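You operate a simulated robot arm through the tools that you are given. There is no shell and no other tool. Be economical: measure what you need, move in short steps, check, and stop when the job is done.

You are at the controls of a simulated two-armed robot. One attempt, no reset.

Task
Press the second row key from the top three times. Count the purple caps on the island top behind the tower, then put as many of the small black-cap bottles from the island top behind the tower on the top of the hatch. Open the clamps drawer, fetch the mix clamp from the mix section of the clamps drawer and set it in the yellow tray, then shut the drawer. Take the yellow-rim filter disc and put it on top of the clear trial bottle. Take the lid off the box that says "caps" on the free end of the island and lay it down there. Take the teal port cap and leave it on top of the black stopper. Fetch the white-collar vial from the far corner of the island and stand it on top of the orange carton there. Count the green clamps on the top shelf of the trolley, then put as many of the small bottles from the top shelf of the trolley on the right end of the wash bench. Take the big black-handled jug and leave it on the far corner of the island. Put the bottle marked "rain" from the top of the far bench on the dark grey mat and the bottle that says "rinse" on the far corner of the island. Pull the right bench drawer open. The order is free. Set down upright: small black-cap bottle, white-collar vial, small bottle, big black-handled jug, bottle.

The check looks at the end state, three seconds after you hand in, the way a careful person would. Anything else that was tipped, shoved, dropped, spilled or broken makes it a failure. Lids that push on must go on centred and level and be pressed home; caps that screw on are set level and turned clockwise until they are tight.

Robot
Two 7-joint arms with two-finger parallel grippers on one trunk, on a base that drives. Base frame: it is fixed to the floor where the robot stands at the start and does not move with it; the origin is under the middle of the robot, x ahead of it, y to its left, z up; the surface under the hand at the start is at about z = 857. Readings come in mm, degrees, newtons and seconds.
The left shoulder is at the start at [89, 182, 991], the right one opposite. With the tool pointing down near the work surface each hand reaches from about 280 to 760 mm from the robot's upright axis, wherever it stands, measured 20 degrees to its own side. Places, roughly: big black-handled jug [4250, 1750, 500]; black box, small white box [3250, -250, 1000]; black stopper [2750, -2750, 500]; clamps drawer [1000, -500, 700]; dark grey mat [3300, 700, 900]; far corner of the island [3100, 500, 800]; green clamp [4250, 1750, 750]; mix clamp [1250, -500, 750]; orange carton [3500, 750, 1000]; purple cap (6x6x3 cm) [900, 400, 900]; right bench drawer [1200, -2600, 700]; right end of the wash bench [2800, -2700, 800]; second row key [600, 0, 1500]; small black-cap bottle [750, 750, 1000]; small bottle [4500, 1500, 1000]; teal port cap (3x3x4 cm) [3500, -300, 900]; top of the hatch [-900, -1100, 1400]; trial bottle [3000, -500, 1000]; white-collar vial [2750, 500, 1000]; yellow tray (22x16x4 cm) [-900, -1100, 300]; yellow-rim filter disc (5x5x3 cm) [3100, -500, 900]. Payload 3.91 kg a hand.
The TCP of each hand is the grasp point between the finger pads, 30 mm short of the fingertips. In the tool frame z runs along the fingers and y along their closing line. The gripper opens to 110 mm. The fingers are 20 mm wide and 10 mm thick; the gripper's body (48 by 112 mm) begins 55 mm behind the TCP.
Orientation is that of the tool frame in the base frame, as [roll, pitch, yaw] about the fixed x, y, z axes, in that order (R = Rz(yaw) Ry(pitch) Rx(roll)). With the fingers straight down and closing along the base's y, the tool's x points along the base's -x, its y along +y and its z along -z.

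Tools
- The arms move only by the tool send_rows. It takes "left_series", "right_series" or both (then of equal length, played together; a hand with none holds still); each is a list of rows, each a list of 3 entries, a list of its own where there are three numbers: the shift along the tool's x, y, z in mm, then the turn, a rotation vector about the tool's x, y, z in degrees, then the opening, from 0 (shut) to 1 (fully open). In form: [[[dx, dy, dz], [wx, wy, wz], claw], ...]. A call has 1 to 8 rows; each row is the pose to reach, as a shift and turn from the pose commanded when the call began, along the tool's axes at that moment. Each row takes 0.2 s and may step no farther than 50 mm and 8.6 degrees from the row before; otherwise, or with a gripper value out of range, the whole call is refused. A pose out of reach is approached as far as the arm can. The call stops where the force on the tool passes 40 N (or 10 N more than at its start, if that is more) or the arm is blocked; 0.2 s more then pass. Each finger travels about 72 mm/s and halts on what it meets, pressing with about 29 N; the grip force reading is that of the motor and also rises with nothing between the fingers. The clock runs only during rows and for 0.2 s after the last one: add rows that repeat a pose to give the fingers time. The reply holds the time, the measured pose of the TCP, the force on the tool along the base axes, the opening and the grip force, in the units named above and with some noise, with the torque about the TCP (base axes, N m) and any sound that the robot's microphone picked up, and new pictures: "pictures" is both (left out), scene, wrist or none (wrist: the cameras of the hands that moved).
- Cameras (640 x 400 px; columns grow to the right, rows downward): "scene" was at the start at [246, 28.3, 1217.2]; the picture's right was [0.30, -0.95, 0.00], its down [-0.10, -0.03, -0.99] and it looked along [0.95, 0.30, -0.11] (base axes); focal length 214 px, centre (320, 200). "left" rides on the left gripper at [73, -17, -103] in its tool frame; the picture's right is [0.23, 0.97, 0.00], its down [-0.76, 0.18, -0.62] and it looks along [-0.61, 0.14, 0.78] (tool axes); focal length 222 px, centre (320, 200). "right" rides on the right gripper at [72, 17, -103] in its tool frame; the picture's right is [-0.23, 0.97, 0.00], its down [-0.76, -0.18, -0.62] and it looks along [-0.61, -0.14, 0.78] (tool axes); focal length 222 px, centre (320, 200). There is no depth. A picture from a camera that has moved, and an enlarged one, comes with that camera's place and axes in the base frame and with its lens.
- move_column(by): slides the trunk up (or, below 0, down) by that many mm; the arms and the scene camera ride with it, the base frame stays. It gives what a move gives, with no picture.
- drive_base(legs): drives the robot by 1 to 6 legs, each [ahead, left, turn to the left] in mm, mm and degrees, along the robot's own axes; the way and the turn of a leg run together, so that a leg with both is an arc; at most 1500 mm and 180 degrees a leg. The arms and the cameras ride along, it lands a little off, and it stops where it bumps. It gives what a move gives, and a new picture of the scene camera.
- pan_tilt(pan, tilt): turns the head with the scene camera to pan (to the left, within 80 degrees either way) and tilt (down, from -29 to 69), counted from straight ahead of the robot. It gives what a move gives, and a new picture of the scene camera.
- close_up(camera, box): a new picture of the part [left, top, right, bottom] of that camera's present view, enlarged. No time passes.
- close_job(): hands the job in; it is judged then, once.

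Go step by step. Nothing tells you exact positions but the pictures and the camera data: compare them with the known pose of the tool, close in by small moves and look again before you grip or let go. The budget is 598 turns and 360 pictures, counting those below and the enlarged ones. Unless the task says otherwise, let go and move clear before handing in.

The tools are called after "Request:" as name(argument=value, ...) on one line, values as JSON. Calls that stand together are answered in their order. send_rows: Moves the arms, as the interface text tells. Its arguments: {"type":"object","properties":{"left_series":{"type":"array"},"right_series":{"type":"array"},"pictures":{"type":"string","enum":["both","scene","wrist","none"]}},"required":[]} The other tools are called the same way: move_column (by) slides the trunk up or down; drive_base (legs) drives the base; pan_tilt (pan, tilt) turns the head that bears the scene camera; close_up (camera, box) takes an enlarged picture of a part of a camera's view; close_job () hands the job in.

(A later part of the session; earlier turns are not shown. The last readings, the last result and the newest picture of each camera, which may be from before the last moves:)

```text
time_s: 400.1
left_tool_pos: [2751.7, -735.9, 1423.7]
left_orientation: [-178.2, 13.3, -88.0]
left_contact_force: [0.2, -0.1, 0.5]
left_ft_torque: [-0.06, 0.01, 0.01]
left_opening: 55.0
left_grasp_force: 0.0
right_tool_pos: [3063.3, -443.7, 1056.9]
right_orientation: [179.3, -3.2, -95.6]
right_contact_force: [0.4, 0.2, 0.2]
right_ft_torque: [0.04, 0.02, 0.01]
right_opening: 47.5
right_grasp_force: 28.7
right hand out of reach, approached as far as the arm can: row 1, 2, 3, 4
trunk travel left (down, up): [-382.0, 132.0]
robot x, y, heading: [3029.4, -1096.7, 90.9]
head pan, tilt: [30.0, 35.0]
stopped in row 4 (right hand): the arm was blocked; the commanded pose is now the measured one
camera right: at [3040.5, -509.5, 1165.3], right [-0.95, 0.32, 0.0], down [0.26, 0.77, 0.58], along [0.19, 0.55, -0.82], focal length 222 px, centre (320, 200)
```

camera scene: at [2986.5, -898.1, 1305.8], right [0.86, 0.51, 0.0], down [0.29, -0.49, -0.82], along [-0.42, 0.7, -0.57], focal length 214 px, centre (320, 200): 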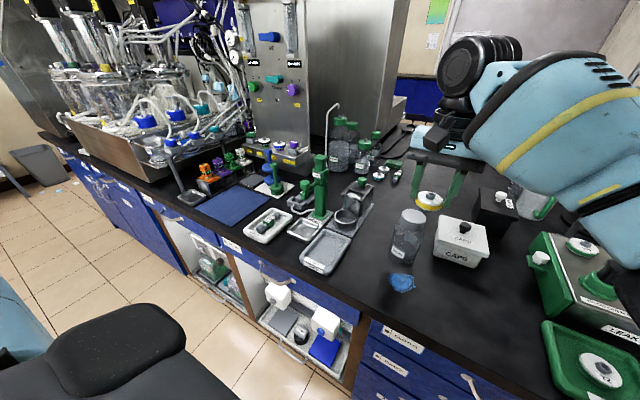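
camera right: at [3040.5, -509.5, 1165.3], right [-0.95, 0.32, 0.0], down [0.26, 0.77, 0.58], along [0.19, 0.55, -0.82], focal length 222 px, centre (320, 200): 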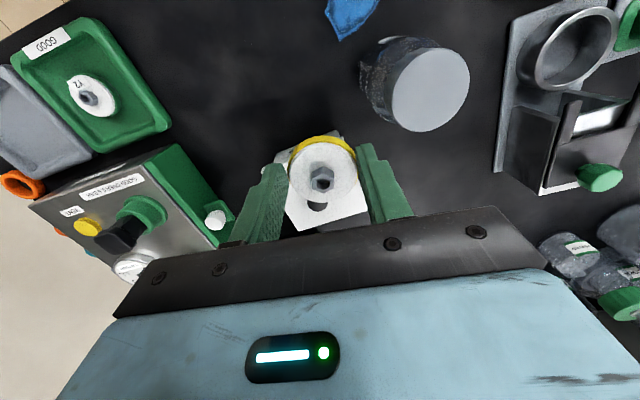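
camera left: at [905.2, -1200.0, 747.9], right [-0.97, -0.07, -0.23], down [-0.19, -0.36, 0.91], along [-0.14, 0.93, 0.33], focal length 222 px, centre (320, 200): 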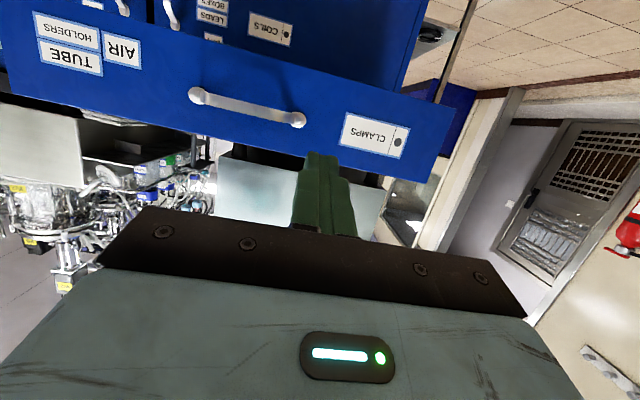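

Cap centre ≈[2976,-459], top z≈995. Pull the hand back to comfortable reach, then shift the base forward-left.

Request:
send_rows(right_series=[[[20, 5, -10], [0, -1, -2], 0.25], [[40, 15, -20], [0, -2, -4], 0.25], [[60, 25, -35], [0, -3, -6], 0.25], [[70, 40, -45], [0, -3.2, -6], 0.25], [[70, 50, -45], [0, -3.2, -6], 0.25]], pictures="none")

Request:
drive_base(legs=[[70, 60, -0.8]])

```text
time_s: 401.0
left_tool_pos: [2751.3, -734.6, 1422.9]
left_orientation: [-178.1, 13.2, -88.1]
left_contact_force: [-0.4, 1.3, 0.4]
left_ft_torque: [0.0, -0.01, -0.02]
left_opening: 55.0
left_grasp_force: 0.0
right_tool_pos: [3083.4, -460.5, 977.7]
right_orientation: [-178.0, -13.2, -96.6]
right_contact_force: [0.0, 0.7, 0.6]
right_ft_torque: [0.0, -0.03, -0.02]
right_opening: 47.1
right_grasp_force: 29.0
right hand out of reach, approached as far as the arm can: row 1, 2, 3, 4
trunk travel left (down, up): [-382.0, 132.0]
robot x, y, heading: [3031.2, -1092.2, 90.7]
head pan, tilt: [30.0, 35.0]
stopped in row 4 (right hand): the arm was blocked; the commanded pose is now the measured one
```

```text
time_s: 402.1
left_tool_pos: [2700.4, -661.2, 1424.4]
left_orientation: [-178.4, 13.4, -88.9]
left_contact_force: [0.0, 0.0, 0.4]
left_ft_torque: [-0.03, 0.02, 0.02]
left_opening: 55.1
left_grasp_force: 0.2
right_tool_pos: [3035.8, -391.8, 980.7]
right_orientation: [-178.1, -13.0, -97.4]
right_contact_force: [-0.4, -0.4, 0.1]
right_ft_torque: [-0.03, -0.04, -0.02]
right_opening: 47.2
right_grasp_force: 28.8
trunk travel left (down, up): [-382.0, 132.0]
robot x, y, heading: [2976.7, -1022.9, 90.0]
head pan, tilt: [30.0, 35.0]
camera scene: at [2931.2, -827.1, 1305.9], right [0.87, 0.5, 0.0], down [0.29, -0.5, -0.82], along [-0.41, 0.71, -0.57], focal length 214 px, centre (320, 200)
```

scene: 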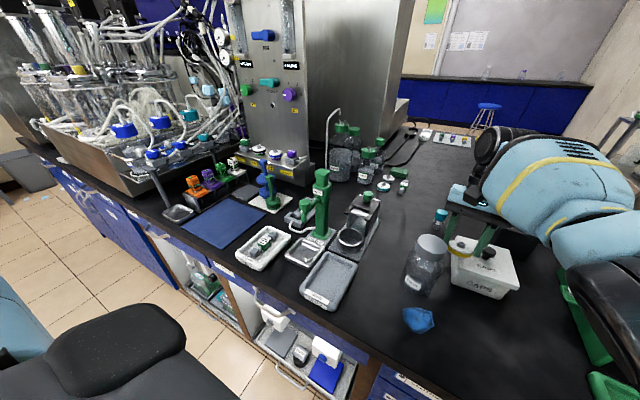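

The arm hit its limits again. Raise the trunk to clear objects and back off to recover.

Request:
move_column(by=120)

Request:
drive_base(legs=[[-420, 0, 0]])

```text
time_s: 403.6
left_tool_pos: [2700.4, -685.6, 1557.9]
left_orientation: [-178.1, 16.2, -88.8]
left_contact_force: [-0.3, 0.3, 0.0]
left_ft_torque: [-0.04, 0.0, 0.0]
left_opening: 54.9
left_grasp_force: 0.0
right_tool_pos: [3037.8, -428.6, 1278.4]
right_orientation: [179.7, 3.7, -97.4]
right_contact_force: [0.1, 0.1, -0.1]
right_ft_torque: [0.0, 0.0, -0.01]
right_opening: 47.2
right_grasp_force: 28.8
trunk travel left (down, up): [-502.0, 12.0]
robot x, y, heading: [2977.4, -1026.2, 90.1]
head pan, tilt: [30.0, 35.0]
```

```text
time_s: 406.2
left_tool_pos: [2697.0, -1102.7, 1558.2]
left_orientation: [-178.1, 16.3, -88.6]
left_contact_force: [-0.8, 0.6, -0.1]
left_ft_torque: [0.01, 0.0, -0.02]
left_opening: 55.1
left_grasp_force: 0.1
right_tool_pos: [3034.0, -842.5, 1278.8]
right_orientation: [179.7, 3.6, -97.0]
right_contact_force: [-0.6, -0.7, -0.3]
right_ft_torque: [0.02, 0.0, 0.0]
right_opening: 47.4
right_grasp_force: 28.9
trunk travel left (down, up): [-502.0, 12.0]
robot x, y, heading: [2975.2, -1441.3, 90.6]
head pan, tilt: [30.0, 35.0]
camera scene: at [2930.8, -1337.4, 1448.0], right [0.86, 0.5, 0.0], down [0.29, -0.5, -0.82], along [-0.41, 0.71, -0.57], focal length 214 px, centre (320, 200)
```

scene: 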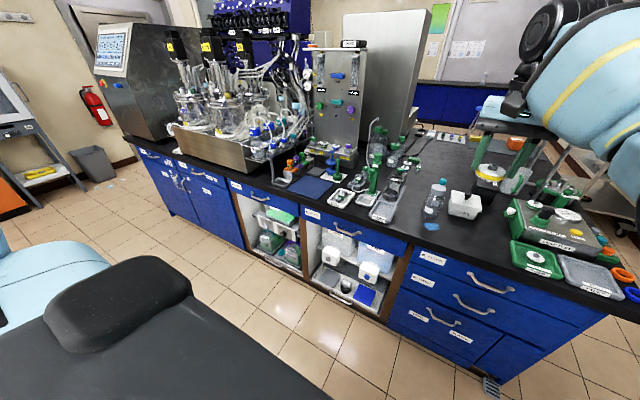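

Request:
close_up(camera="scene", box=[400, 130, 580, 250])

```text
3.33 times, centred on (490, 190) of scene
camera zoom: at [2930.8, -1337.4, 1448.0], right [0.86, 0.5, 0.0], down [0.29, -0.5, -0.82], along [-0.41, 0.71, -0.57], focal length 715 px, centre (-247, 233)
```

zoom: 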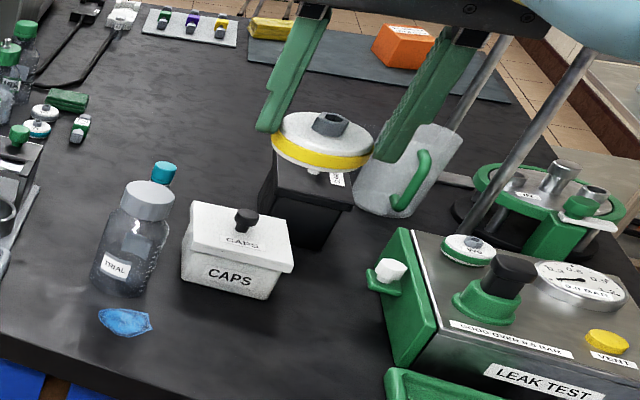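

Everything is undisturbed. Level and retract the right hand a bit.

Request:
send_rows(right_series=[[[20, 0, 10], [0, 1, -2], 0.25], [[40, 0, 20], [0, 2, -4], 0.25], [[60, 0, 30], [0, 3.6, -6], 0.25], [[80, 0, 40], [0, 3.6, -7], 0.25]], pictures="none")

```text
time_s: 407.4
left_tool_pos: [2698.7, -1103.2, 1558.0]
left_orientation: [-178.1, 16.2, -88.6]
left_contact_force: [0.2, 0.4, -0.3]
left_ft_torque: [0.02, -0.02, 0.04]
left_opening: 55.0
left_grasp_force: 0.0
right_tool_pos: [3014.1, -857.6, 1221.9]
right_orientation: [180.0, -3.7, -92.5]
right_contact_force: [0.3, -0.6, -0.2]
right_ft_torque: [0.01, -0.01, 0.04]
right_opening: 47.2
right_grasp_force: 29.3
right hand out of reach, approached as far as the arm can: row 1, 2, 3, 4
trunk travel left (down, up): [-502.0, 12.0]
robot x, y, heading: [2980.5, -1440.2, 90.3]
head pan, tilt: [30.0, 35.0]
stopped in row 4 (right hand): the arm was blocked; the commanded pose is now the measured one
```

Request:
send_rows(right_series=[[[-20, 10, 20], [0, -1, 0], 0.25], [[-40, 20, 40], [0, -2, 0], 0.25], [[-60, 30, 60], [0, -3, 0], 0.25], [[-70, 55, 80], [0, -3.5, 0], 0.25], [[-70, 80, 100], [0, -3.5, 0], 0.25], [[-70, 105, 120], [0, -3.5, 2], 0.25], [[-70, 130, 130], [0, -3.5, 4], 0.25], [[-70, 155, 130], [0, -3.5, 6], 0.25]], pictures="none")

Request:
send_rows(right_series=[[[20, 0, -5], [0, 0, 0], 0.25], [[40, 0, -10], [0, 0, 0], 0.25], [[60, 0, -15], [0, 0, 0], 0.25], [[80, 0, -20], [0, 0, 0], 0.25], [[100, -10, -25], [0, 0, 0], 0.25], [[120, -20, -30], [0, 0, 0], 0.25]], pictures="none")

```text
time_s: 409.2
left_tool_pos: [2698.0, -1103.2, 1558.3]
left_orientation: [-178.2, 16.3, -88.6]
left_contact_force: [1.2, 0.8, 0.2]
left_ft_torque: [-0.03, 0.01, 0.03]
left_opening: 55.1
left_grasp_force: 0.1
right_tool_pos: [2923.8, -870.6, 1095.4]
right_orientation: [-179.7, 0.0, -99.5]
right_contact_force: [0.1, 0.6, 0.0]
right_ft_torque: [-0.02, 0.01, 0.02]
right_opening: 47.0
right_grasp_force: 29.1
right hand out of reach, approached as far as the arm can: row 1, 2, 3, 4, 5, 6, 7, 8
trunk travel left (down, up): [-502.0, 12.0]
robot x, y, heading: [2974.3, -1439.4, 90.0]
head pan, tilt: [30.0, 35.0]
```

```text
time_s: 410.6
left_tool_pos: [2697.9, -1103.8, 1559.3]
left_orientation: [-178.1, 16.3, -88.5]
left_contact_force: [-0.4, 0.0, -0.6]
left_ft_torque: [0.01, 0.02, -0.04]
left_opening: 54.9
left_grasp_force: 0.0
right_tool_pos: [2914.1, -1003.5, 1119.3]
right_orientation: [-179.6, -0.3, -98.4]
right_contact_force: [-0.5, 0.6, -0.4]
right_ft_torque: [0.01, 0.02, 0.0]
right_opening: 47.1
right_grasp_force: 29.5
trunk travel left (down, up): [-502.0, 12.0]
robot x, y, heading: [2975.6, -1447.2, 90.2]
head pan, tilt: [30.0, 35.0]
```

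Recovered. Lower the trunk to mid, raise the hand, then re-approach with the base closer.

Request:
move_column(by=-170)

Request:
send_rows(right_series=[[[0, -15, -25], [0, 0, -2], 0.25], [[0, -30, -50], [0, 0, -4], 0.25], [[0, -45, -75], [0, 0, -6], 0.25], [[0, -60, -100], [0, 0, -8], 0.25], [[0, -75, -125], [0, 0, -8], 0.25]], pictures="none")

Request:
drive_base(legs=[[430, 20, 0]])

Request:
send_rows(right_series=[[[0, 0, 0], [0, 0, 0], 0.25]], pictures="wrist")

```text
time_s: 412.5
left_tool_pos: [2698.8, -1103.4, 1388.0]
left_orientation: [-178.1, 16.2, -88.6]
left_contact_force: [0.4, -0.1, 0.3]
left_ft_torque: [-0.01, 0.0, 0.02]
left_opening: 54.9
left_grasp_force: 0.0
right_tool_pos: [2913.7, -1002.4, 949.0]
right_orientation: [-179.7, -0.3, -98.4]
right_contact_force: [-0.1, -0.2, -0.8]
right_ft_torque: [0.01, 0.0, 0.01]
right_opening: 47.4
right_grasp_force: 28.6
trunk travel left (down, up): [-332.0, 182.0]
robot x, y, heading: [2975.2, -1440.1, 90.3]
head pan, tilt: [30.0, 35.0]
```

```text
time_s: 413.7
left_tool_pos: [2700.1, -1104.0, 1387.6]
left_orientation: [-178.1, 16.1, -88.6]
left_contact_force: [0.6, -0.5, -0.5]
left_ft_torque: [0.02, -0.02, 0.0]
left_opening: 54.9
left_grasp_force: 0.1
right_tool_pos: [2985.4, -1011.5, 1074.6]
right_orientation: [-179.7, -0.3, -90.3]
right_contact_force: [0.3, -0.3, 0.1]
right_ft_torque: [-0.01, 0.0, 0.01]
right_opening: 47.0
right_grasp_force: 29.2
trunk travel left (down, up): [-332.0, 182.0]
robot x, y, heading: [2979.0, -1442.5, 90.2]
head pan, tilt: [30.0, 35.0]
```

```text
time_s: 416.3
left_tool_pos: [2677.5, -685.8, 1388.6]
left_orientation: [-178.1, 16.1, -88.6]
left_contact_force: [-0.2, -0.3, -0.3]
left_ft_torque: [-0.04, 0.0, 0.0]
left_opening: 54.8
left_grasp_force: 0.1
right_tool_pos: [2963.1, -592.2, 1074.3]
right_orientation: [-179.7, -0.3, -90.3]
right_contact_force: [-0.2, 0.3, -0.2]
right_ft_torque: [-0.01, -0.01, 0.01]
right_opening: 46.9
right_grasp_force: 28.7
trunk travel left (down, up): [-332.0, 182.0]
robot x, y, heading: [2952.0, -1021.2, 90.2]
head pan, tilt: [30.0, 35.0]
camera scene: at [2909.6, -810.9, 1253.4], right [0.86, 0.5, 0.0], down [0.29, -0.5, -0.82], along [-0.41, 0.71, -0.57], focal length 214 px, centre (320, 200)
```

scene: 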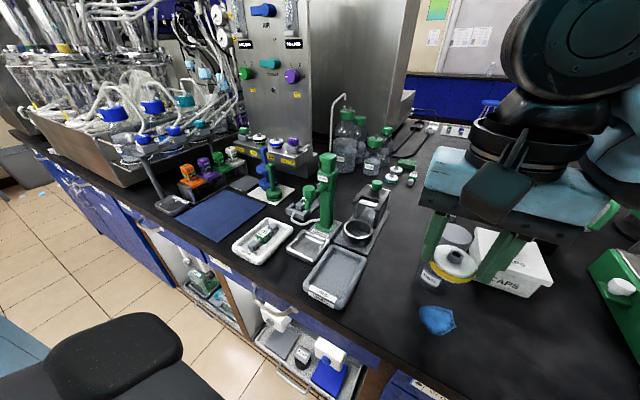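

```text
time_s: 416.7
left_tool_pos: [2678.6, -686.8, 1388.6]
left_orientation: [-178.1, 16.2, -88.6]
left_contact_force: [-0.3, 0.2, 0.7]
left_ft_torque: [-0.02, -0.04, 0.01]
left_opening: 55.1
left_grasp_force: 0.0
right_tool_pos: [2964.9, -593.1, 1074.2]
right_orientation: [-179.7, -0.2, -90.3]
right_contact_force: [-0.2, 0.6, 0.0]
right_ft_torque: [-0.03, -0.04, 0.0]
right_opening: 47.0
right_grasp_force: 29.5
trunk travel left (down, up): [-332.0, 182.0]
robot x, y, heading: [2958.9, -1023.9, 89.7]
head pan, tilt: [30.0, 35.0]
camera right: at [2945.7, -666.0, 1178.4], right [-0.97, 0.23, -0.01], down [0.18, 0.76, 0.62], along [0.15, 0.6, -0.78], focal length 222 px, centre (320, 200)
```

right: 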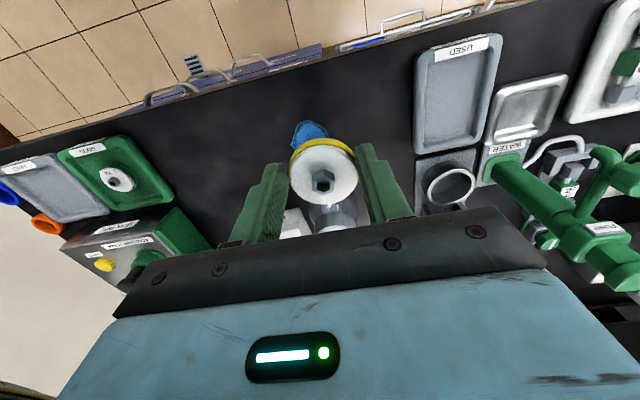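

Request:
send_rows(right_series=[[[-34, -3, 0], [0, 0, 0], 0.25], [[-68, -6, 0], [0, 0, 0], 0.25], [[-102, -9, 4], [0, 0, 0], 0.25], [[-134, -11, 9], [0, 0, 0], 0.25], [[-134, -11, 9], [0, 0, 0], 0.25]], pictures="both")

Request:
close_up(camera="scene", box=[380, 160, 540, 280])

```text
time_s: 417.9
left_tool_pos: [2678.4, -687.3, 1388.5]
left_orientation: [-178.1, 16.3, -88.6]
left_contact_force: [-1.2, 0.5, -1.2]
left_ft_torque: [0.04, -0.02, 0.03]
left_opening: 55.1
left_grasp_force: 0.1
right_tool_pos: [2975.1, -459.9, 1064.5]
right_orientation: [-179.7, -0.2, -90.4]
right_contact_force: [-0.5, 0.1, -1.0]
right_ft_torque: [0.02, -0.03, -0.02]
right_opening: 47.1
right_grasp_force: 28.9
trunk travel left (down, up): [-332.0, 182.0]
robot x, y, heading: [2958.1, -1019.6, 89.8]
head pan, tilt: [30.0, 35.0]
camera scene: at [2909.8, -811.5, 1253.5], right [0.86, 0.5, 0.0], down [0.29, -0.5, -0.82], along [-0.41, 0.71, -0.57], focal length 214 px, centre (320, 200)
camera right: at [2956.0, -531.9, 1169.5], right [-0.97, 0.23, -0.01], down [0.18, 0.76, 0.62], along [0.15, 0.6, -0.78], focal length 222 px, centre (320, 200)
```

scene: 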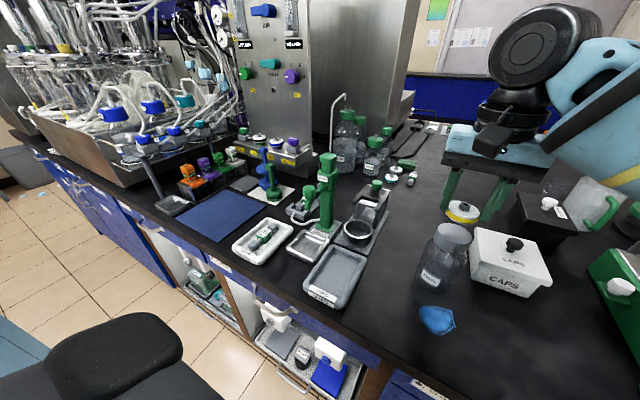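
right: 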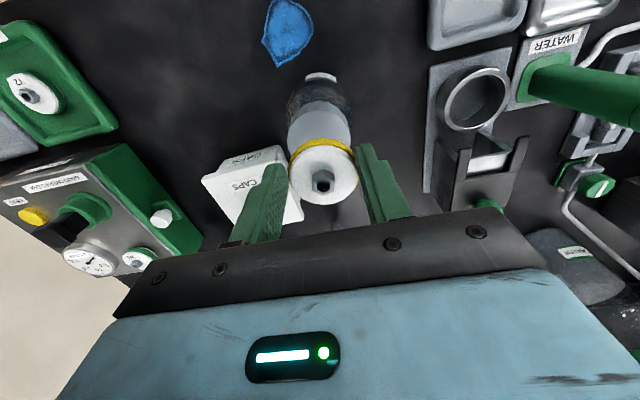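

```text
3.33 times, centred on (460, 220) of scene
camera zoom: at [2909.8, -811.5, 1253.5], right [0.86, 0.5, 0.0], down [0.29, -0.5, -0.82], along [-0.41, 0.71, -0.57], focal length 715 px, centre (-147, 133)
```

zoom: 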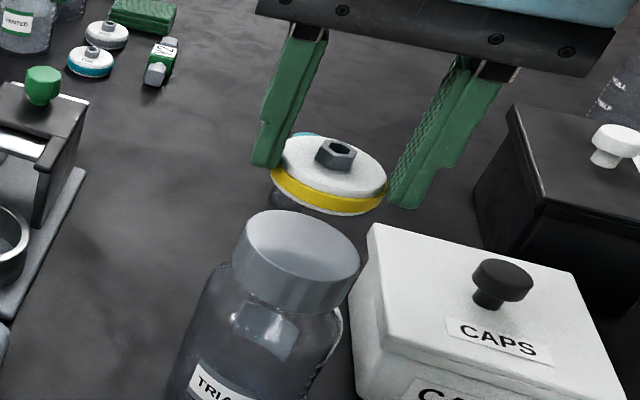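

Estimates put the cap at ≈[2974,-462]. Lower to just above the cap and compare.

Request:
send_rows(right_series=[[[1, 0, 10], [0, 0, 0], 0.25], [[2, 0, 20], [0, 0, 0], 0.25], [[2, 0, 27], [0, 0, 0], 0.25]], pictures="wrist")

Request:
close_up(camera="scene", box=[400, 170, 520, 260])

```text
time_s: 418.7
left_tool_pos: [2676.7, -686.0, 1388.0]
left_orientation: [-178.1, 16.2, -88.6]
left_contact_force: [0.0, 0.1, 0.1]
left_ft_torque: [-0.03, -0.03, -0.02]
left_opening: 55.0
left_grasp_force: 0.1
right_tool_pos: [2975.9, -461.0, 1037.8]
right_orientation: [-180.0, -0.3, -90.3]
right_contact_force: [-0.7, 1.4, 0.4]
right_ft_torque: [0.02, 0.01, -0.02]
right_opening: 46.7
right_grasp_force: 28.5
trunk travel left (down, up): [-332.0, 182.0]
robot x, y, heading: [2959.4, -1024.3, 90.1]
head pan, tilt: [30.0, 35.0]
camera right: at [2957.5, -533.4, 1142.2], right [-0.97, 0.23, -0.01], down [0.18, 0.76, 0.62], along [0.15, 0.6, -0.78], focal length 222 px, centre (320, 200)
```

right: 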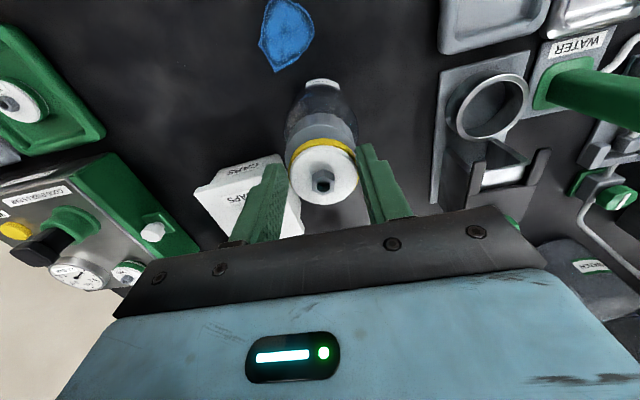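

```text
4.44 times, centred on (460, 215) of scene
camera zoom: at [2909.6, -811.0, 1253.4], right [0.86, 0.5, 0.0], down [0.29, -0.5, -0.82], along [-0.41, 0.71, -0.57], focal length 953 px, centre (-302, 133)
```

zoom: 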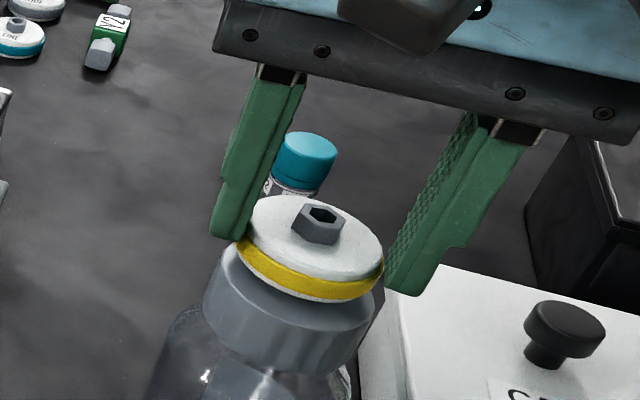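

Request:
close_up(camera="right", box=[260, 70, 390, 215])

```text
2.76 times, centred on (325, 142) of right
camera zoom: at [2957.5, -533.4, 1142.2], right [-0.97, 0.23, -0.01], down [0.18, 0.76, 0.62], along [0.15, 0.6, -0.78], focal length 613 px, centre (306, 359)
```

zoom: 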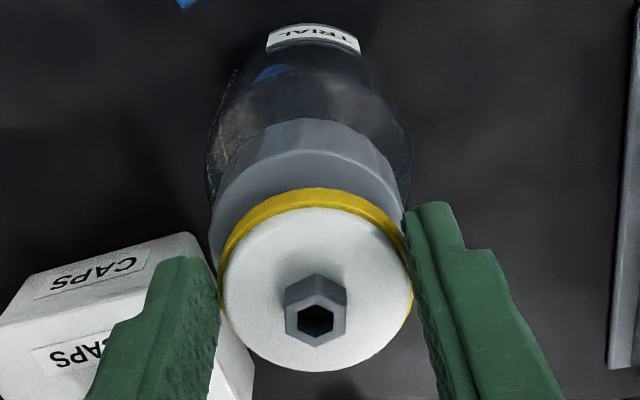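

Alignment looks within ~1–2 mm. Lower onto the cap.

Request:
send_rows(right_series=[[[0, 0, 3], [0, 0, 0], 0.25], [[0, 0, 6], [0, 0, 0], 0.25], [[0, 0, 8], [0, 0, 0], 0.25], [[0, 0, 10], [0, 0, 0], 0.25]], pictures="none")

```text
time_s: 419.7
left_tool_pos: [2677.8, -687.2, 1389.4]
left_orientation: [-178.1, 16.3, -88.6]
left_contact_force: [-0.2, 0.0, 0.7]
left_ft_torque: [-0.01, 0.01, 0.01]
left_opening: 55.1
left_grasp_force: 0.0
right_tool_pos: [2975.0, -462.5, 1030.6]
right_orientation: [-179.9, 0.0, -90.4]
right_contact_force: [0.8, 2.8, 26.8]
right_ft_torque: [0.38, -0.08, 0.02]
right_opening: 47.3
right_grasp_force: 28.8
trunk travel left (down, up): [-332.0, 182.0]
robot x, y, heading: [2955.1, -1025.1, 90.0]
head pan, tilt: [30.0, 35.0]
```

Seated (contact at z≈1030). Release and rise.

Request:
send_rows(right_series=[[[0, 0, -1], [0, 0, 0], 0.45], [[0, 0, -1], [0, 0, 0], 0.65], [[0, 0, -1], [0, 0, 0], 0.65], [[0, 0, -30], [0, 0, 0], 0.65], [[0, 0, -70], [0, 0, 0], 0.65]], pictures="wrist")

Request:
close_up(camera="scene", box=[380, 170, 560, 305])

```text
time_s: 420.9
left_tool_pos: [2676.8, -686.9, 1388.1]
left_orientation: [-178.2, 16.4, -88.7]
left_contact_force: [0.4, 0.7, 0.9]
left_ft_torque: [0.01, -0.04, -0.02]
left_opening: 54.7
left_grasp_force: 0.0
right_tool_pos: [2976.4, -457.6, 1096.7]
right_orientation: [-179.7, -0.2, -90.4]
right_contact_force: [-0.1, -0.5, -0.3]
right_ft_torque: [-0.02, -0.03, 0.0]
right_opening: 71.4
right_grasp_force: 0.0
trunk travel left (down, up): [-332.0, 182.0]
robot x, y, heading: [2954.7, -1024.5, 89.9]
head pan, tilt: [30.0, 35.0]
camera right: at [2958.7, -530.0, 1202.3], right [-0.97, 0.23, -0.01], down [0.18, 0.76, 0.62], along [0.15, 0.6, -0.78], focal length 222 px, centre (320, 200)
```

right: 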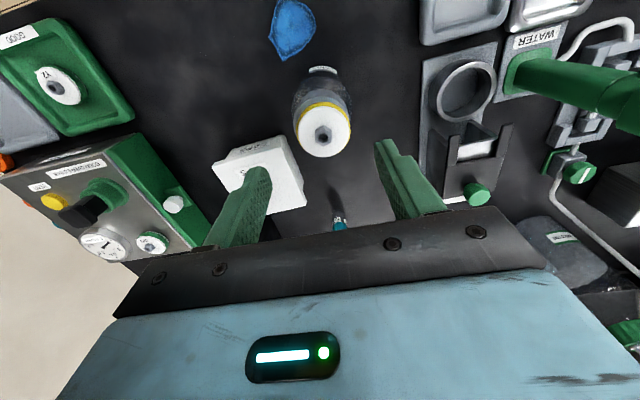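

```text
2.96 times, centred on (470, 238) of scene
camera zoom: at [2909.3, -811.8, 1253.5], right [0.86, 0.5, 0.0], down [0.29, -0.5, -0.82], along [-0.41, 0.71, -0.57], focal length 636 px, centre (-124, 89)
```

zoom: 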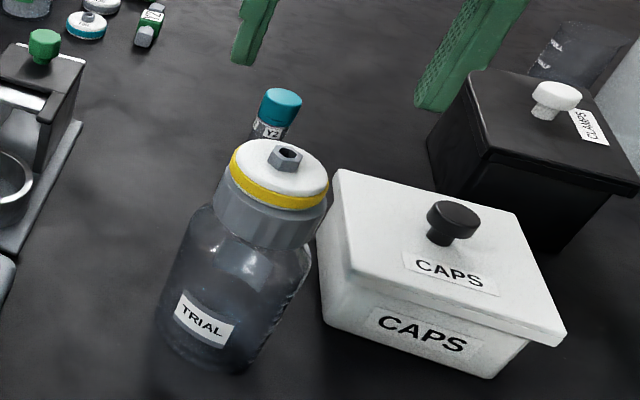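

The disc sits centred. Next the CAPS lid: knob ≈[3089,-367,944]. Shift the base left and bring the hand over the knob.

Request:
drive_base(legs=[[10, 45, 0]])

Request:
send_rows(right_series=[[[-8, -35, 0], [0, 0, 0], 0.65], [[-18, -70, 0], [0, 0, 0], 0.65], [[-28, -105, 10], [0, 0, 0], 0.65], [[-38, -135, 25], [0, 0, 0], 0.65], [[-38, -155, 40], [0, 0, 0], 0.65]], pictures="wrist")

```text
time_s: 422.0
left_tool_pos: [2634.5, -674.9, 1387.5]
left_orientation: [-178.1, 16.2, -88.7]
left_contact_force: [-1.0, 0.4, 0.8]
left_ft_torque: [0.03, 0.01, 0.02]
left_opening: 54.9
left_grasp_force: 0.1
right_tool_pos: [2934.7, -446.7, 1097.0]
right_orientation: [-179.6, -0.3, -90.4]
right_contact_force: [0.6, 0.3, 0.1]
right_ft_torque: [0.01, -0.03, -0.01]
right_opening: 71.5
right_grasp_force: 0.0
trunk travel left (down, up): [-332.0, 182.0]
robot x, y, heading: [2914.2, -1016.3, 90.2]
head pan, tilt: [30.0, 35.0]
camera scene: at [2866.2, -801.1, 1253.4], right [0.87, 0.5, 0.0], down [0.29, -0.5, -0.82], along [-0.41, 0.71, -0.57], focal length 214 px, centre (320, 200)
```

scene: 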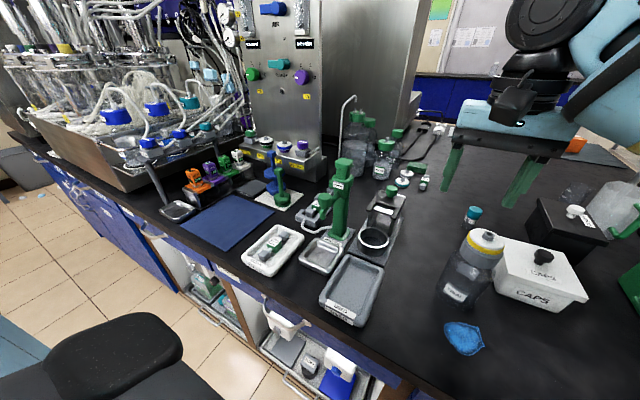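

```text
time_s: 423.2
left_tool_pos: [2635.2, -676.1, 1387.6]
left_orientation: [-178.2, 16.2, -88.7]
left_contact_force: [-0.2, 0.1, 0.0]
left_ft_torque: [0.02, 0.0, 0.01]
left_opening: 55.5
left_grasp_force: 0.1
right_tool_pos: [3091.6, -415.3, 1056.8]
right_orientation: [-179.8, -0.2, -90.4]
right_contact_force: [-0.2, 0.3, 0.6]
right_ft_torque: [0.0, 0.02, -0.02]
right_opening: 71.5
right_grasp_force: 0.0
trunk travel left (down, up): [-332.0, 182.0]
robot x, y, heading: [2911.6, -1013.1, 90.1]
head pan, tilt: [30.0, 35.0]
camera right: at [3073.4, -487.6, 1162.6], right [-0.97, 0.23, -0.01], down [0.18, 0.76, 0.62], along [0.15, 0.6, -0.78], focal length 222 px, centre (320, 200)
```

right: 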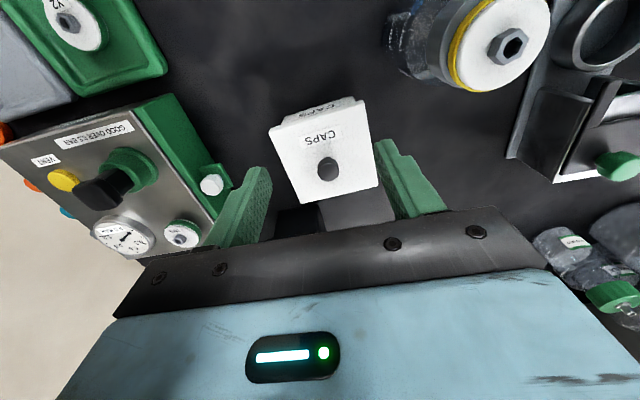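

Request:
send_rows(right_series=[[[-15, -1, 15], [0, 0, 0], 0.6], [[-30, -2, 35], [0, 0, 0], 0.6], [[-45, -3, 55], [0, 0, 0], 0.6], [[-55, -3, 70], [0, 0, 0], 0.6]], pictures="wrist")

```text
time_s: 424.2
left_tool_pos: [2634.9, -676.3, 1388.6]
left_orientation: [-178.0, 16.2, -88.7]
left_contact_force: [0.1, -1.2, -0.2]
left_ft_torque: [-0.02, 0.01, 0.01]
left_opening: 55.1
left_grasp_force: 0.0
right_tool_pos: [3095.5, -355.2, 985.6]
right_orientation: [-179.6, -0.3, -90.4]
right_contact_force: [0.4, -0.7, 0.0]
right_ft_torque: [0.04, -0.01, 0.02]
right_opening: 66.1
right_grasp_force: 0.1
trunk travel left (down, up): [-332.0, 182.0]
robot x, y, heading: [2911.2, -1016.2, 90.1]
head pan, tilt: [30.0, 35.0]
camera right: at [3076.7, -428.6, 1090.7], right [-0.97, 0.23, -0.01], down [0.18, 0.76, 0.62], along [0.15, 0.6, -0.78], focal length 222 px, centre (320, 200)
```

right: 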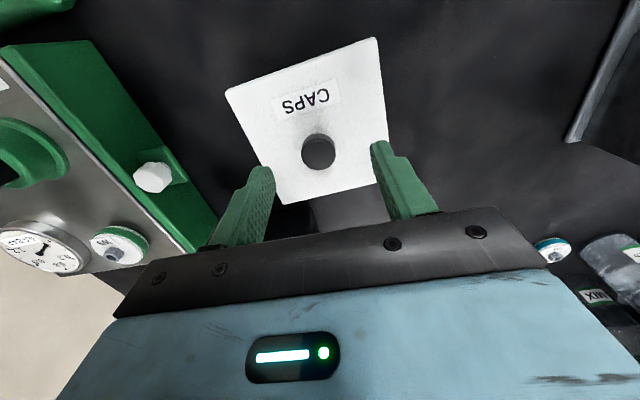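

Request:
send_rows(right_series=[[[-1, -1, 10], [0, 0, 0], 0.5], [[-1, -1, 20], [0, 0, 0], 0.5], [[-1, -1, 28], [0, 0, 0], 0.5], [[-1, -1, 34], [0, 0, 0], 0.5]], pictures="wrist")

```text
time_s: 425.2
left_tool_pos: [2635.0, -674.9, 1388.8]
left_orientation: [-178.2, 16.1, -88.7]
left_contact_force: [-0.3, -0.3, -0.5]
left_ft_torque: [-0.01, -0.01, 0.0]
left_opening: 55.0
left_grasp_force: 0.0
right_tool_pos: [3094.8, -355.8, 952.7]
right_orientation: [-179.7, -0.3, -90.3]
right_contact_force: [0.6, -0.7, 0.3]
right_ft_torque: [-0.01, -0.01, 0.0]
right_opening: 55.2
right_grasp_force: 0.2
trunk travel left (down, up): [-332.0, 182.0]
robot x, y, heading: [2917.3, -1013.6, 90.1]
head pan, tilt: [30.0, 35.0]
camera right: at [3075.6, -428.0, 1058.3], right [-0.97, 0.23, -0.01], down [0.18, 0.76, 0.62], along [0.15, 0.6, -0.78], focal length 222 px, centre (320, 200)
```

right: 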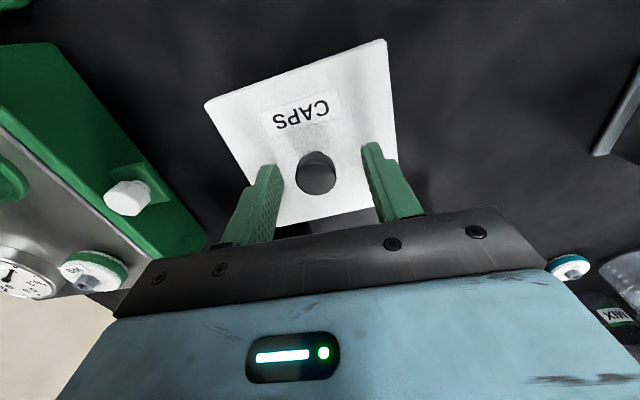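

Request:
send_rows(right_series=[[[-1, -3, 3], [0, 0, 0], 0.5], [[-1, -3, 6], [0, 0, 0], 0.5], [[-1, -3, 6], [0, 0, 0], 0.3], [[-1, -3, 6], [0, 0, 0], 0.1], [[-1, -3, 6], [0, 0, 0], 0.1], [[-1, -3, 6], [0, 0, 0], 0.1]], pictures="wrist")

```text
time_s: 426.6
left_tool_pos: [2635.4, -675.9, 1389.1]
left_orientation: [-178.0, 16.2, -88.7]
left_contact_force: [-0.9, 0.0, 0.1]
left_ft_torque: [0.04, -0.04, -0.01]
left_opening: 54.9
left_grasp_force: 0.0
right_tool_pos: [3097.8, -353.7, 946.6]
right_orientation: [-179.8, -0.3, -90.5]
right_contact_force: [-0.3, -0.1, -1.0]
right_ft_torque: [0.02, -0.01, -0.01]
right_opening: 24.5
right_grasp_force: 29.1
trunk travel left (down, up): [-332.0, 182.0]
robot x, y, heading: [2913.0, -1016.9, 89.9]
head pan, tilt: [30.0, 35.0]
heard: snap
camera right: at [3079.1, -426.3, 1051.8], right [-0.97, 0.23, -0.01], down [0.18, 0.76, 0.62], along [0.15, 0.6, -0.78], focal length 222 px, centre (320, 200)
```

right: 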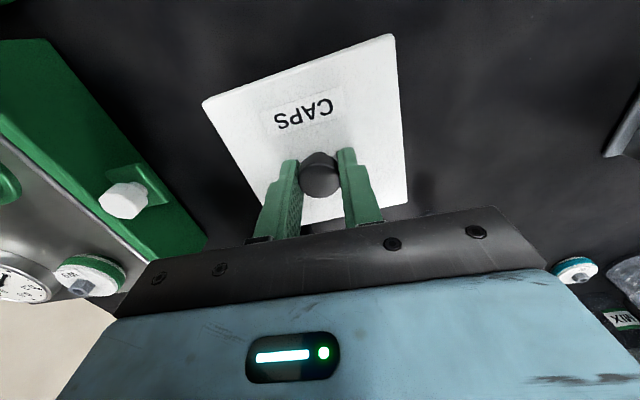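

Gripped the knob (a snap – the lid came loose). Lift slowly.

Request:
send_rows(right_series=[[[0, 0, -5], [0, 0, 0], 0.1], [[0, 0, -12], [0, 0, 0], 0.1], [[0, 0, -25], [0, 0, 0], 0.1], [[0, 0, -50], [0, 0, 0], 0.1], [[0, 0, -80], [0, 0, 0], 0.1]], pictures="both")

```text
time_s: 427.8
left_tool_pos: [2634.8, -675.2, 1387.0]
left_orientation: [-178.1, 16.3, -88.7]
left_contact_force: [-0.3, -0.3, -0.3]
left_ft_torque: [-0.01, -0.02, -0.01]
left_opening: 55.2
left_grasp_force: 0.1
right_tool_pos: [3096.9, -353.5, 1027.9]
right_orientation: [-179.7, -0.3, -90.4]
right_contact_force: [-1.5, -0.5, -1.0]
right_ft_torque: [0.02, 0.02, -0.04]
right_opening: 24.8
right_grasp_force: 29.1
trunk travel left (down, up): [-332.0, 182.0]
robot x, y, heading: [2909.9, -1012.4, 89.9]
head pan, tilt: [30.0, 35.0]
camera scene: at [2866.2, -801.6, 1253.5], right [0.87, 0.5, 0.0], down [0.29, -0.5, -0.82], along [-0.41, 0.71, -0.57], focal length 214 px, centre (320, 200)
camera right: at [3077.9, -425.8, 1133.2], right [-0.97, 0.23, -0.01], down [0.18, 0.76, 0.62], along [0.15, 0.6, -0.78], focal length 222 px, centre (320, 200)
```

scene: 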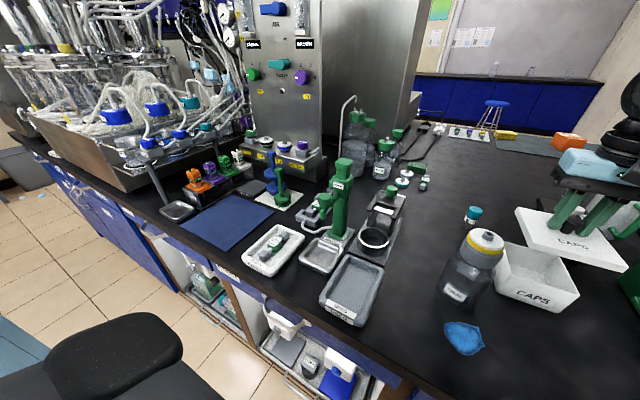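
right: 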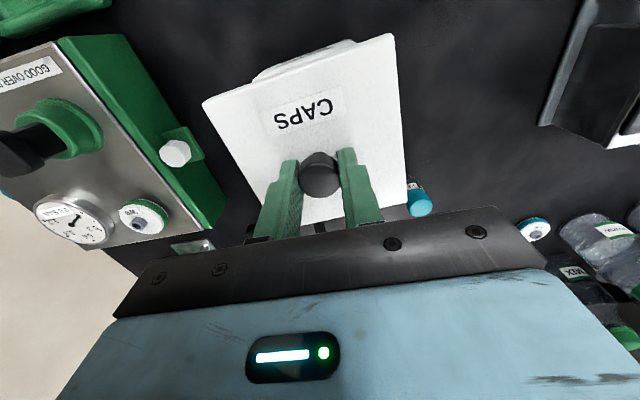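

Lid is off, box stands. Carry the lid to the clear spot in front (~[3125,-530]).

Request:
send_rows(right_series=[[[30, -10, 0], [0, 0, 0], 0.1], [[65, -20, 0], [0, 0, 0], 0.1], [[100, -28, 0], [0, 0, 0], 0.1], [[140, -28, 0], [0, 0, 0], 0.1], [[176, -28, 10], [0, 0, 0], 0.1], [[176, -28, 45], [0, 0, 0], 0.1], [[176, -28, 80], [0, 0, 0], 0.1], [[176, -28, 100], [0, 0, 0], 0.1]], pictures="both")

```text
time_s: 429.6
left_tool_pos: [2635.6, -675.1, 1387.5]
left_orientation: [-178.2, 16.1, -88.6]
left_contact_force: [0.3, 0.5, 0.8]
left_ft_torque: [0.02, -0.03, 0.0]
left_opening: 55.0
left_grasp_force: 0.1
right_tool_pos: [3124.0, -531.5, 926.8]
right_orientation: [-179.7, -0.2, -90.5]
right_contact_force: [-0.5, -0.4, -0.9]
right_ft_torque: [0.01, 0.01, 0.04]
right_opening: 24.7
right_grasp_force: 29.1
trunk travel left (down, up): [-332.0, 182.0]
robot x, y, heading: [2914.7, -1016.3, 90.2]
head pan, tilt: [30.0, 35.0]
camera scene: at [2866.6, -801.1, 1253.4], right [0.87, 0.5, 0.0], down [0.29, -0.5, -0.82], along [-0.41, 0.71, -0.57], focal length 214 px, centre (320, 200)
camera right: at [3105.2, -603.5, 1032.5], right [-0.97, 0.23, -0.01], down [0.18, 0.76, 0.62], along [0.15, 0.6, -0.78], focal length 222 px, centre (320, 200)
```

scene: 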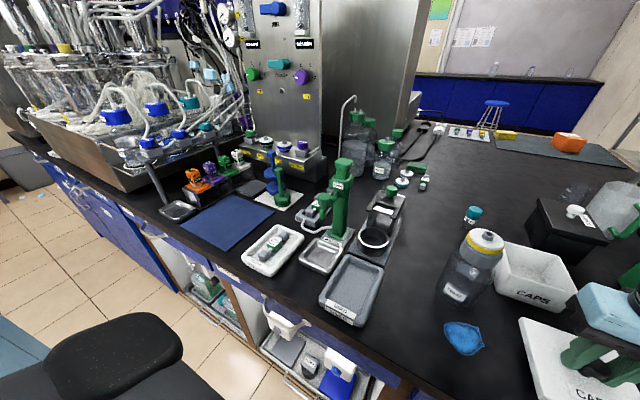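
right: 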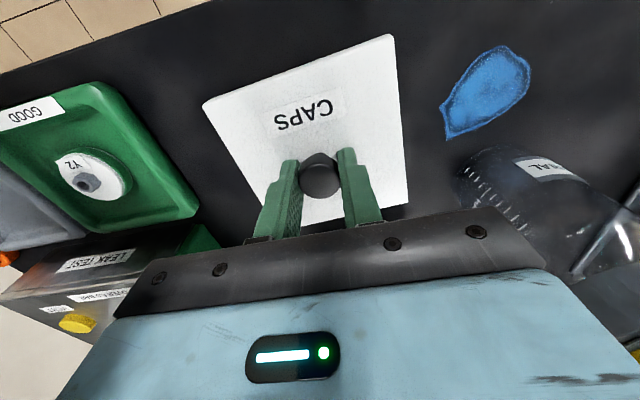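

Request:
send_rows(right_series=[[[0, 0, 8], [0, 0, 0], 0.1], [[0, 0, 14], [0, 0, 0], 0.1], [[0, 0, 18], [0, 0, 0], 0.1], [[0, 0, 22], [0, 0, 0], 0.1], [[0, 0, 26], [0, 0, 0], 0.1]], pictures="none")

```text
time_s: 430.8
left_tool_pos: [2634.6, -675.7, 1387.7]
left_orientation: [-178.1, 16.2, -88.7]
left_contact_force: [-0.1, 0.2, 0.3]
left_ft_torque: [-0.01, -0.03, 0.02]
left_opening: 55.1
left_grasp_force: 0.1
right_tool_pos: [3123.4, -530.4, 902.7]
right_orientation: [-179.7, -0.3, -90.4]
right_contact_force: [0.3, -0.3, -0.1]
right_ft_torque: [0.0, -0.01, -0.04]
right_opening: 24.6
right_grasp_force: 29.0
trunk travel left (down, up): [-332.0, 182.0]
robot x, y, heading: [2911.2, -1017.7, 90.0]
head pan, tilt: [30.0, 35.0]
```

Request:
send_rows(right_series=[[[0, 0, 3], [0, 0, 0], 0.1], [[0, 0, 6], [0, 0, 0], 0.1], [[0, 0, 9], [0, 0, 0], 0.1]], pictures="none")

```text
time_s: 431.6
left_tool_pos: [2634.0, -675.9, 1388.7]
left_orientation: [-178.1, 16.4, -88.7]
left_contact_force: [-0.1, -0.6, 0.6]
left_ft_torque: [0.0, 0.01, -0.01]
left_opening: 55.1
left_grasp_force: 0.0
right_tool_pos: [3125.1, -528.8, 896.1]
right_orientation: [-179.8, -0.1, -90.4]
right_contact_force: [-3.1, -2.1, 12.4]
right_ft_torque: [-0.77, 0.37, -0.07]
right_opening: 24.7
right_grasp_force: 29.2
trunk travel left (down, up): [-332.0, 182.0]
robot x, y, heading: [2911.6, -1015.0, 90.0]
head pan, tilt: [30.0, 35.0]
```

Contact. Release and rise.

Request:
send_rows(right_series=[[[0, 0, 0], [0, 0, 0], 0.3], [[0, 0, 0], [0, 0, 0], 0.5], [[0, 0, 0], [0, 0, 0], 0.5], [[0, 0, -40], [0, 0, 0], 0.5], [[0, 0, -85], [0, 0, 0], 0.5], [[0, 0, -130], [0, 0, 0], 0.5], [[0, 0, -175], [0, 0, 0], 0.5]], pictures="wrist")

```text
time_s: 433.2
left_tool_pos: [2633.5, -677.4, 1388.1]
left_orientation: [-178.1, 16.3, -88.6]
left_contact_force: [0.4, -1.0, 0.1]
left_ft_torque: [0.03, -0.01, 0.0]
left_opening: 55.1
left_grasp_force: 0.1
right_tool_pos: [3124.8, -530.9, 1070.5]
right_orientation: [-179.6, -0.4, -90.4]
right_contact_force: [-0.1, 0.3, -1.3]
right_ft_torque: [0.03, -0.01, 0.0]
right_opening: 55.0
right_grasp_force: 0.1
trunk travel left (down, up): [-332.0, 182.0]
robot x, y, heading: [2912.1, -1011.5, 90.1]
head pan, tilt: [30.0, 35.0]
camera right: at [3105.0, -603.9, 1174.2], right [-0.97, 0.23, -0.01], down [0.18, 0.76, 0.62], along [0.15, 0.6, -0.78], focal length 222 px, centre (320, 200)
```

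right: 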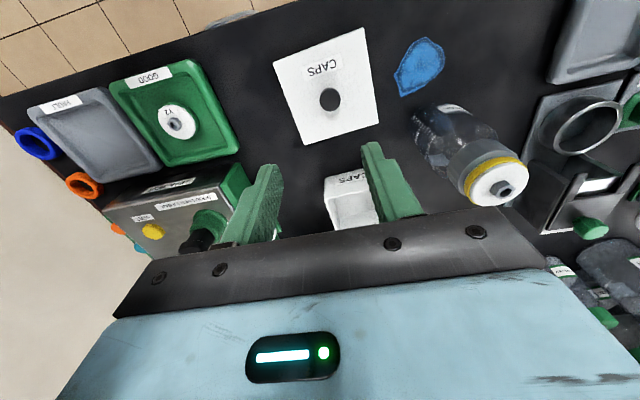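

Lid laid down. Next the teal port cap on the free end; drive round to face the end of the island.

Request:
drive_base(legs=[[-450, 0, 0], [0, -1250, 0], [0, 0, 90], [0, -600, 0]])

Request:
pan_tilt(pan=-15, tilt=25)

```text
time_s: 455.7
left_tool_pos: [3829.4, -1164.1, 1388.7]
left_orientation: [-178.1, 16.2, -1.9]
left_contact_force: [0.5, -0.3, 0.6]
left_ft_torque: [0.04, 0.0, 0.01]
left_opening: 54.9
left_grasp_force: 0.0
right_tool_pos: [3711.9, -668.5, 1068.9]
right_orientation: [-179.7, -0.4, -3.7]
right_contact_force: [-0.5, -0.3, -0.1]
right_ft_torque: [-0.03, -0.02, 0.0]
right_opening: 55.1
right_grasp_force: 0.1
trunk travel left (down, up): [-332.0, 182.0]
robot x, y, heading: [4179.6, -907.4, 176.6]
head pan, tilt: [30.0, 35.0]
camera scene: at [3966.9, -939.5, 1253.4], right [-0.45, 0.89, 0.0], down [0.51, 0.26, -0.82], along [-0.73, -0.37, -0.57], focal length 214 px, centre (320, 200)
```

scene: 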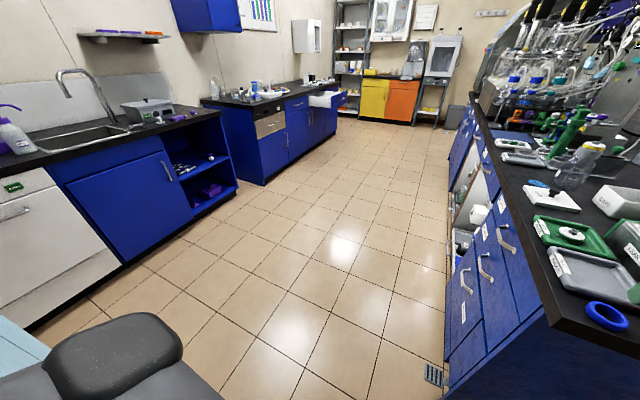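

```text
time_s: 456.8
left_tool_pos: [3829.1, -1165.7, 1387.7]
left_orientation: [-178.1, 16.2, -1.9]
left_contact_force: [0.1, -0.8, -0.1]
left_ft_torque: [0.0, -0.03, 0.0]
left_opening: 55.1
left_grasp_force: 0.1
right_tool_pos: [3711.0, -668.3, 1069.5]
right_orientation: [-179.8, -0.4, -3.6]
right_contact_force: [0.3, -0.4, 0.6]
right_ft_torque: [0.0, 0.03, 0.03]
right_opening: 55.0
right_grasp_force: 0.1
trunk travel left (down, up): [-332.0, 182.0]
robot x, y, heading: [4182.3, -904.8, 176.9]
head pan, tilt: [-15.0, 25.0]
camera scene: at [3957.9, -871.2, 1269.1], right [0.31, 0.95, 0.0], down [0.4, -0.13, -0.91], along [-0.86, 0.28, -0.42], focal length 214 px, centre (320, 200)
```

scene: 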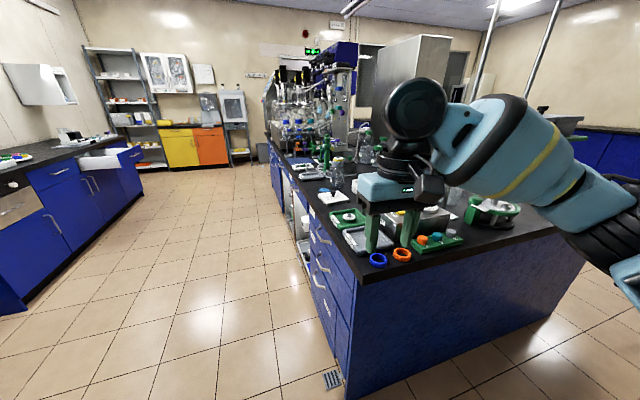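

Request:
close_up(camera="scene", box=[330, 190, 530, 290])

```text
3.20 times, centred on (430, 240) of scene
camera zoom: at [3957.9, -871.2, 1269.1], right [0.31, 0.95, 0.0], down [0.4, -0.13, -0.91], along [-0.86, 0.28, -0.42], focal length 686 px, centre (-32, 72)
```

zoom: 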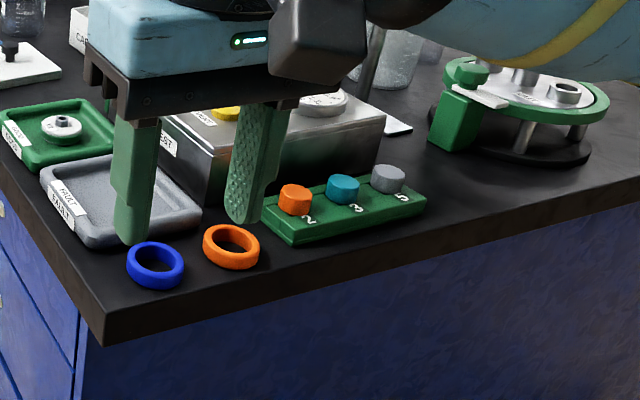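

The teal cap sits in a green rack between orange and grey ones at ≈[3557,-372]. Drive closer and yaw the right hand 90° so it closes along x.

Request:
drive_base(legs=[[0, 0, 3], [30, -415, 0]])

Request:
send_rows(right_series=[[[0, 0, 0], [0, 0, 8.5], 0.6], [[0, 0, 0], [0, 0, 17], 0.6], [[0, 0, 0], [0, 0, 25.5], 0.6], [[0, 0, 0], [0, 0, 34], 0.6], [[0, 0, 0], [0, 0, 42.5], 0.6], [[0, 0, 0], [0, 0, 51], 0.6], [[0, 0, 0], [0, 0, 59.5], 0.6], [[0, 0, 0], [0, 0, 68], 0.6]], pictures="none")

Request:
send_rows(right_series=[[[0, 0, 0], [0, 0, 7], 0.6], [[0, 0, 0], [0, 0, 14], 0.6], [[0, 0, 0], [0, 0, 21], 0.6]], pictures="wrist")

```text
time_s: 461.5
left_tool_pos: [3814.0, -766.1, 1388.1]
left_orientation: [-178.1, 16.2, 1.1]
left_contact_force: [0.4, 0.2, -0.2]
left_ft_torque: [-0.01, 0.0, 0.0]
left_opening: 54.9
left_grasp_force: 0.1
right_tool_pos: [3671.2, -276.3, 1069.8]
right_orientation: [-179.7, -0.3, -0.5]
right_contact_force: [0.2, 0.3, 0.4]
right_ft_torque: [0.0, -0.03, -0.01]
right_opening: 55.0
right_grasp_force: 0.1
trunk travel left (down, up): [-332.0, 182.0]
robot x, y, heading: [4152.2, -488.0, 179.9]
head pan, tilt: [-15.0, 25.0]
camera scene: at [3927.2, -465.4, 1269.2], right [0.26, 0.97, 0.0], down [0.41, -0.11, -0.91], along [-0.87, 0.24, -0.42], focal length 214 px, centre (320, 200)
```

scene: 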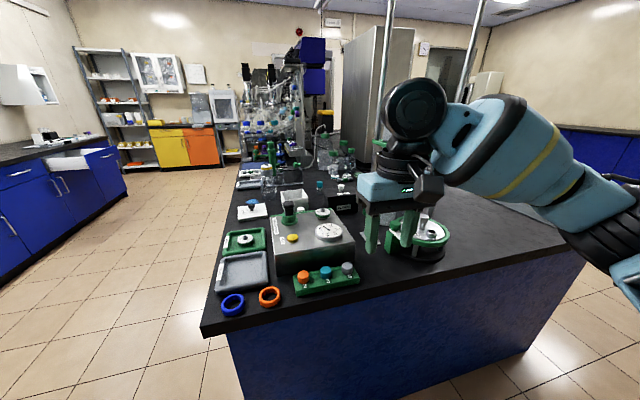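

```text
time_s: 463.3
left_tool_pos: [3813.3, -765.5, 1387.6]
left_orientation: [-178.1, 16.2, 1.1]
left_contact_force: [1.0, 0.3, 0.3]
left_ft_torque: [0.01, -0.01, -0.02]
left_opening: 54.9
left_grasp_force: 0.1
right_tool_pos: [3671.2, -274.7, 1069.8]
right_orientation: [-179.7, 0.3, -68.8]
right_contact_force: [0.1, 0.6, 0.3]
right_ft_torque: [-0.02, -0.05, 0.01]
right_opening: 66.0
right_grasp_force: 0.0
trunk travel left (down, up): [-332.0, 182.0]
robot x, y, heading: [4152.4, -486.2, 179.9]
head pan, tilt: [-15.0, 25.0]
```

```text
time_s: 464.1
left_tool_pos: [3813.9, -767.2, 1388.2]
left_orientation: [-178.1, 16.2, 1.1]
left_contact_force: [0.4, 0.2, -0.1]
left_ft_torque: [-0.02, -0.03, 0.03]
left_opening: 55.1
left_grasp_force: 0.0
right_tool_pos: [3670.3, -276.7, 1068.7]
right_orientation: [-179.7, 0.3, -89.6]
right_contact_force: [0.3, -0.2, -0.5]
right_ft_torque: [-0.07, 0.02, -0.02]
right_opening: 65.8
right_grasp_force: 0.1
trunk travel left (down, up): [-332.0, 182.0]
robot x, y, heading: [4158.7, -490.6, 179.7]
head pan, tilt: [-15.0, 25.0]
camera right: at [3653.2, -349.6, 1173.3], right [-0.98, 0.22, 0.0], down [0.17, 0.76, 0.63], along [0.14, 0.61, -0.78], focal length 222 px, centre (320, 200)
```

right: 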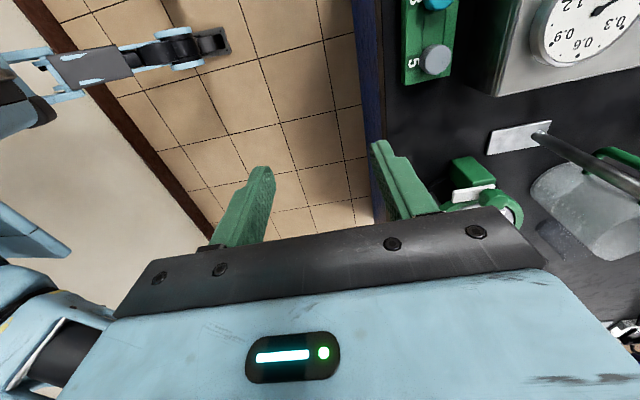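

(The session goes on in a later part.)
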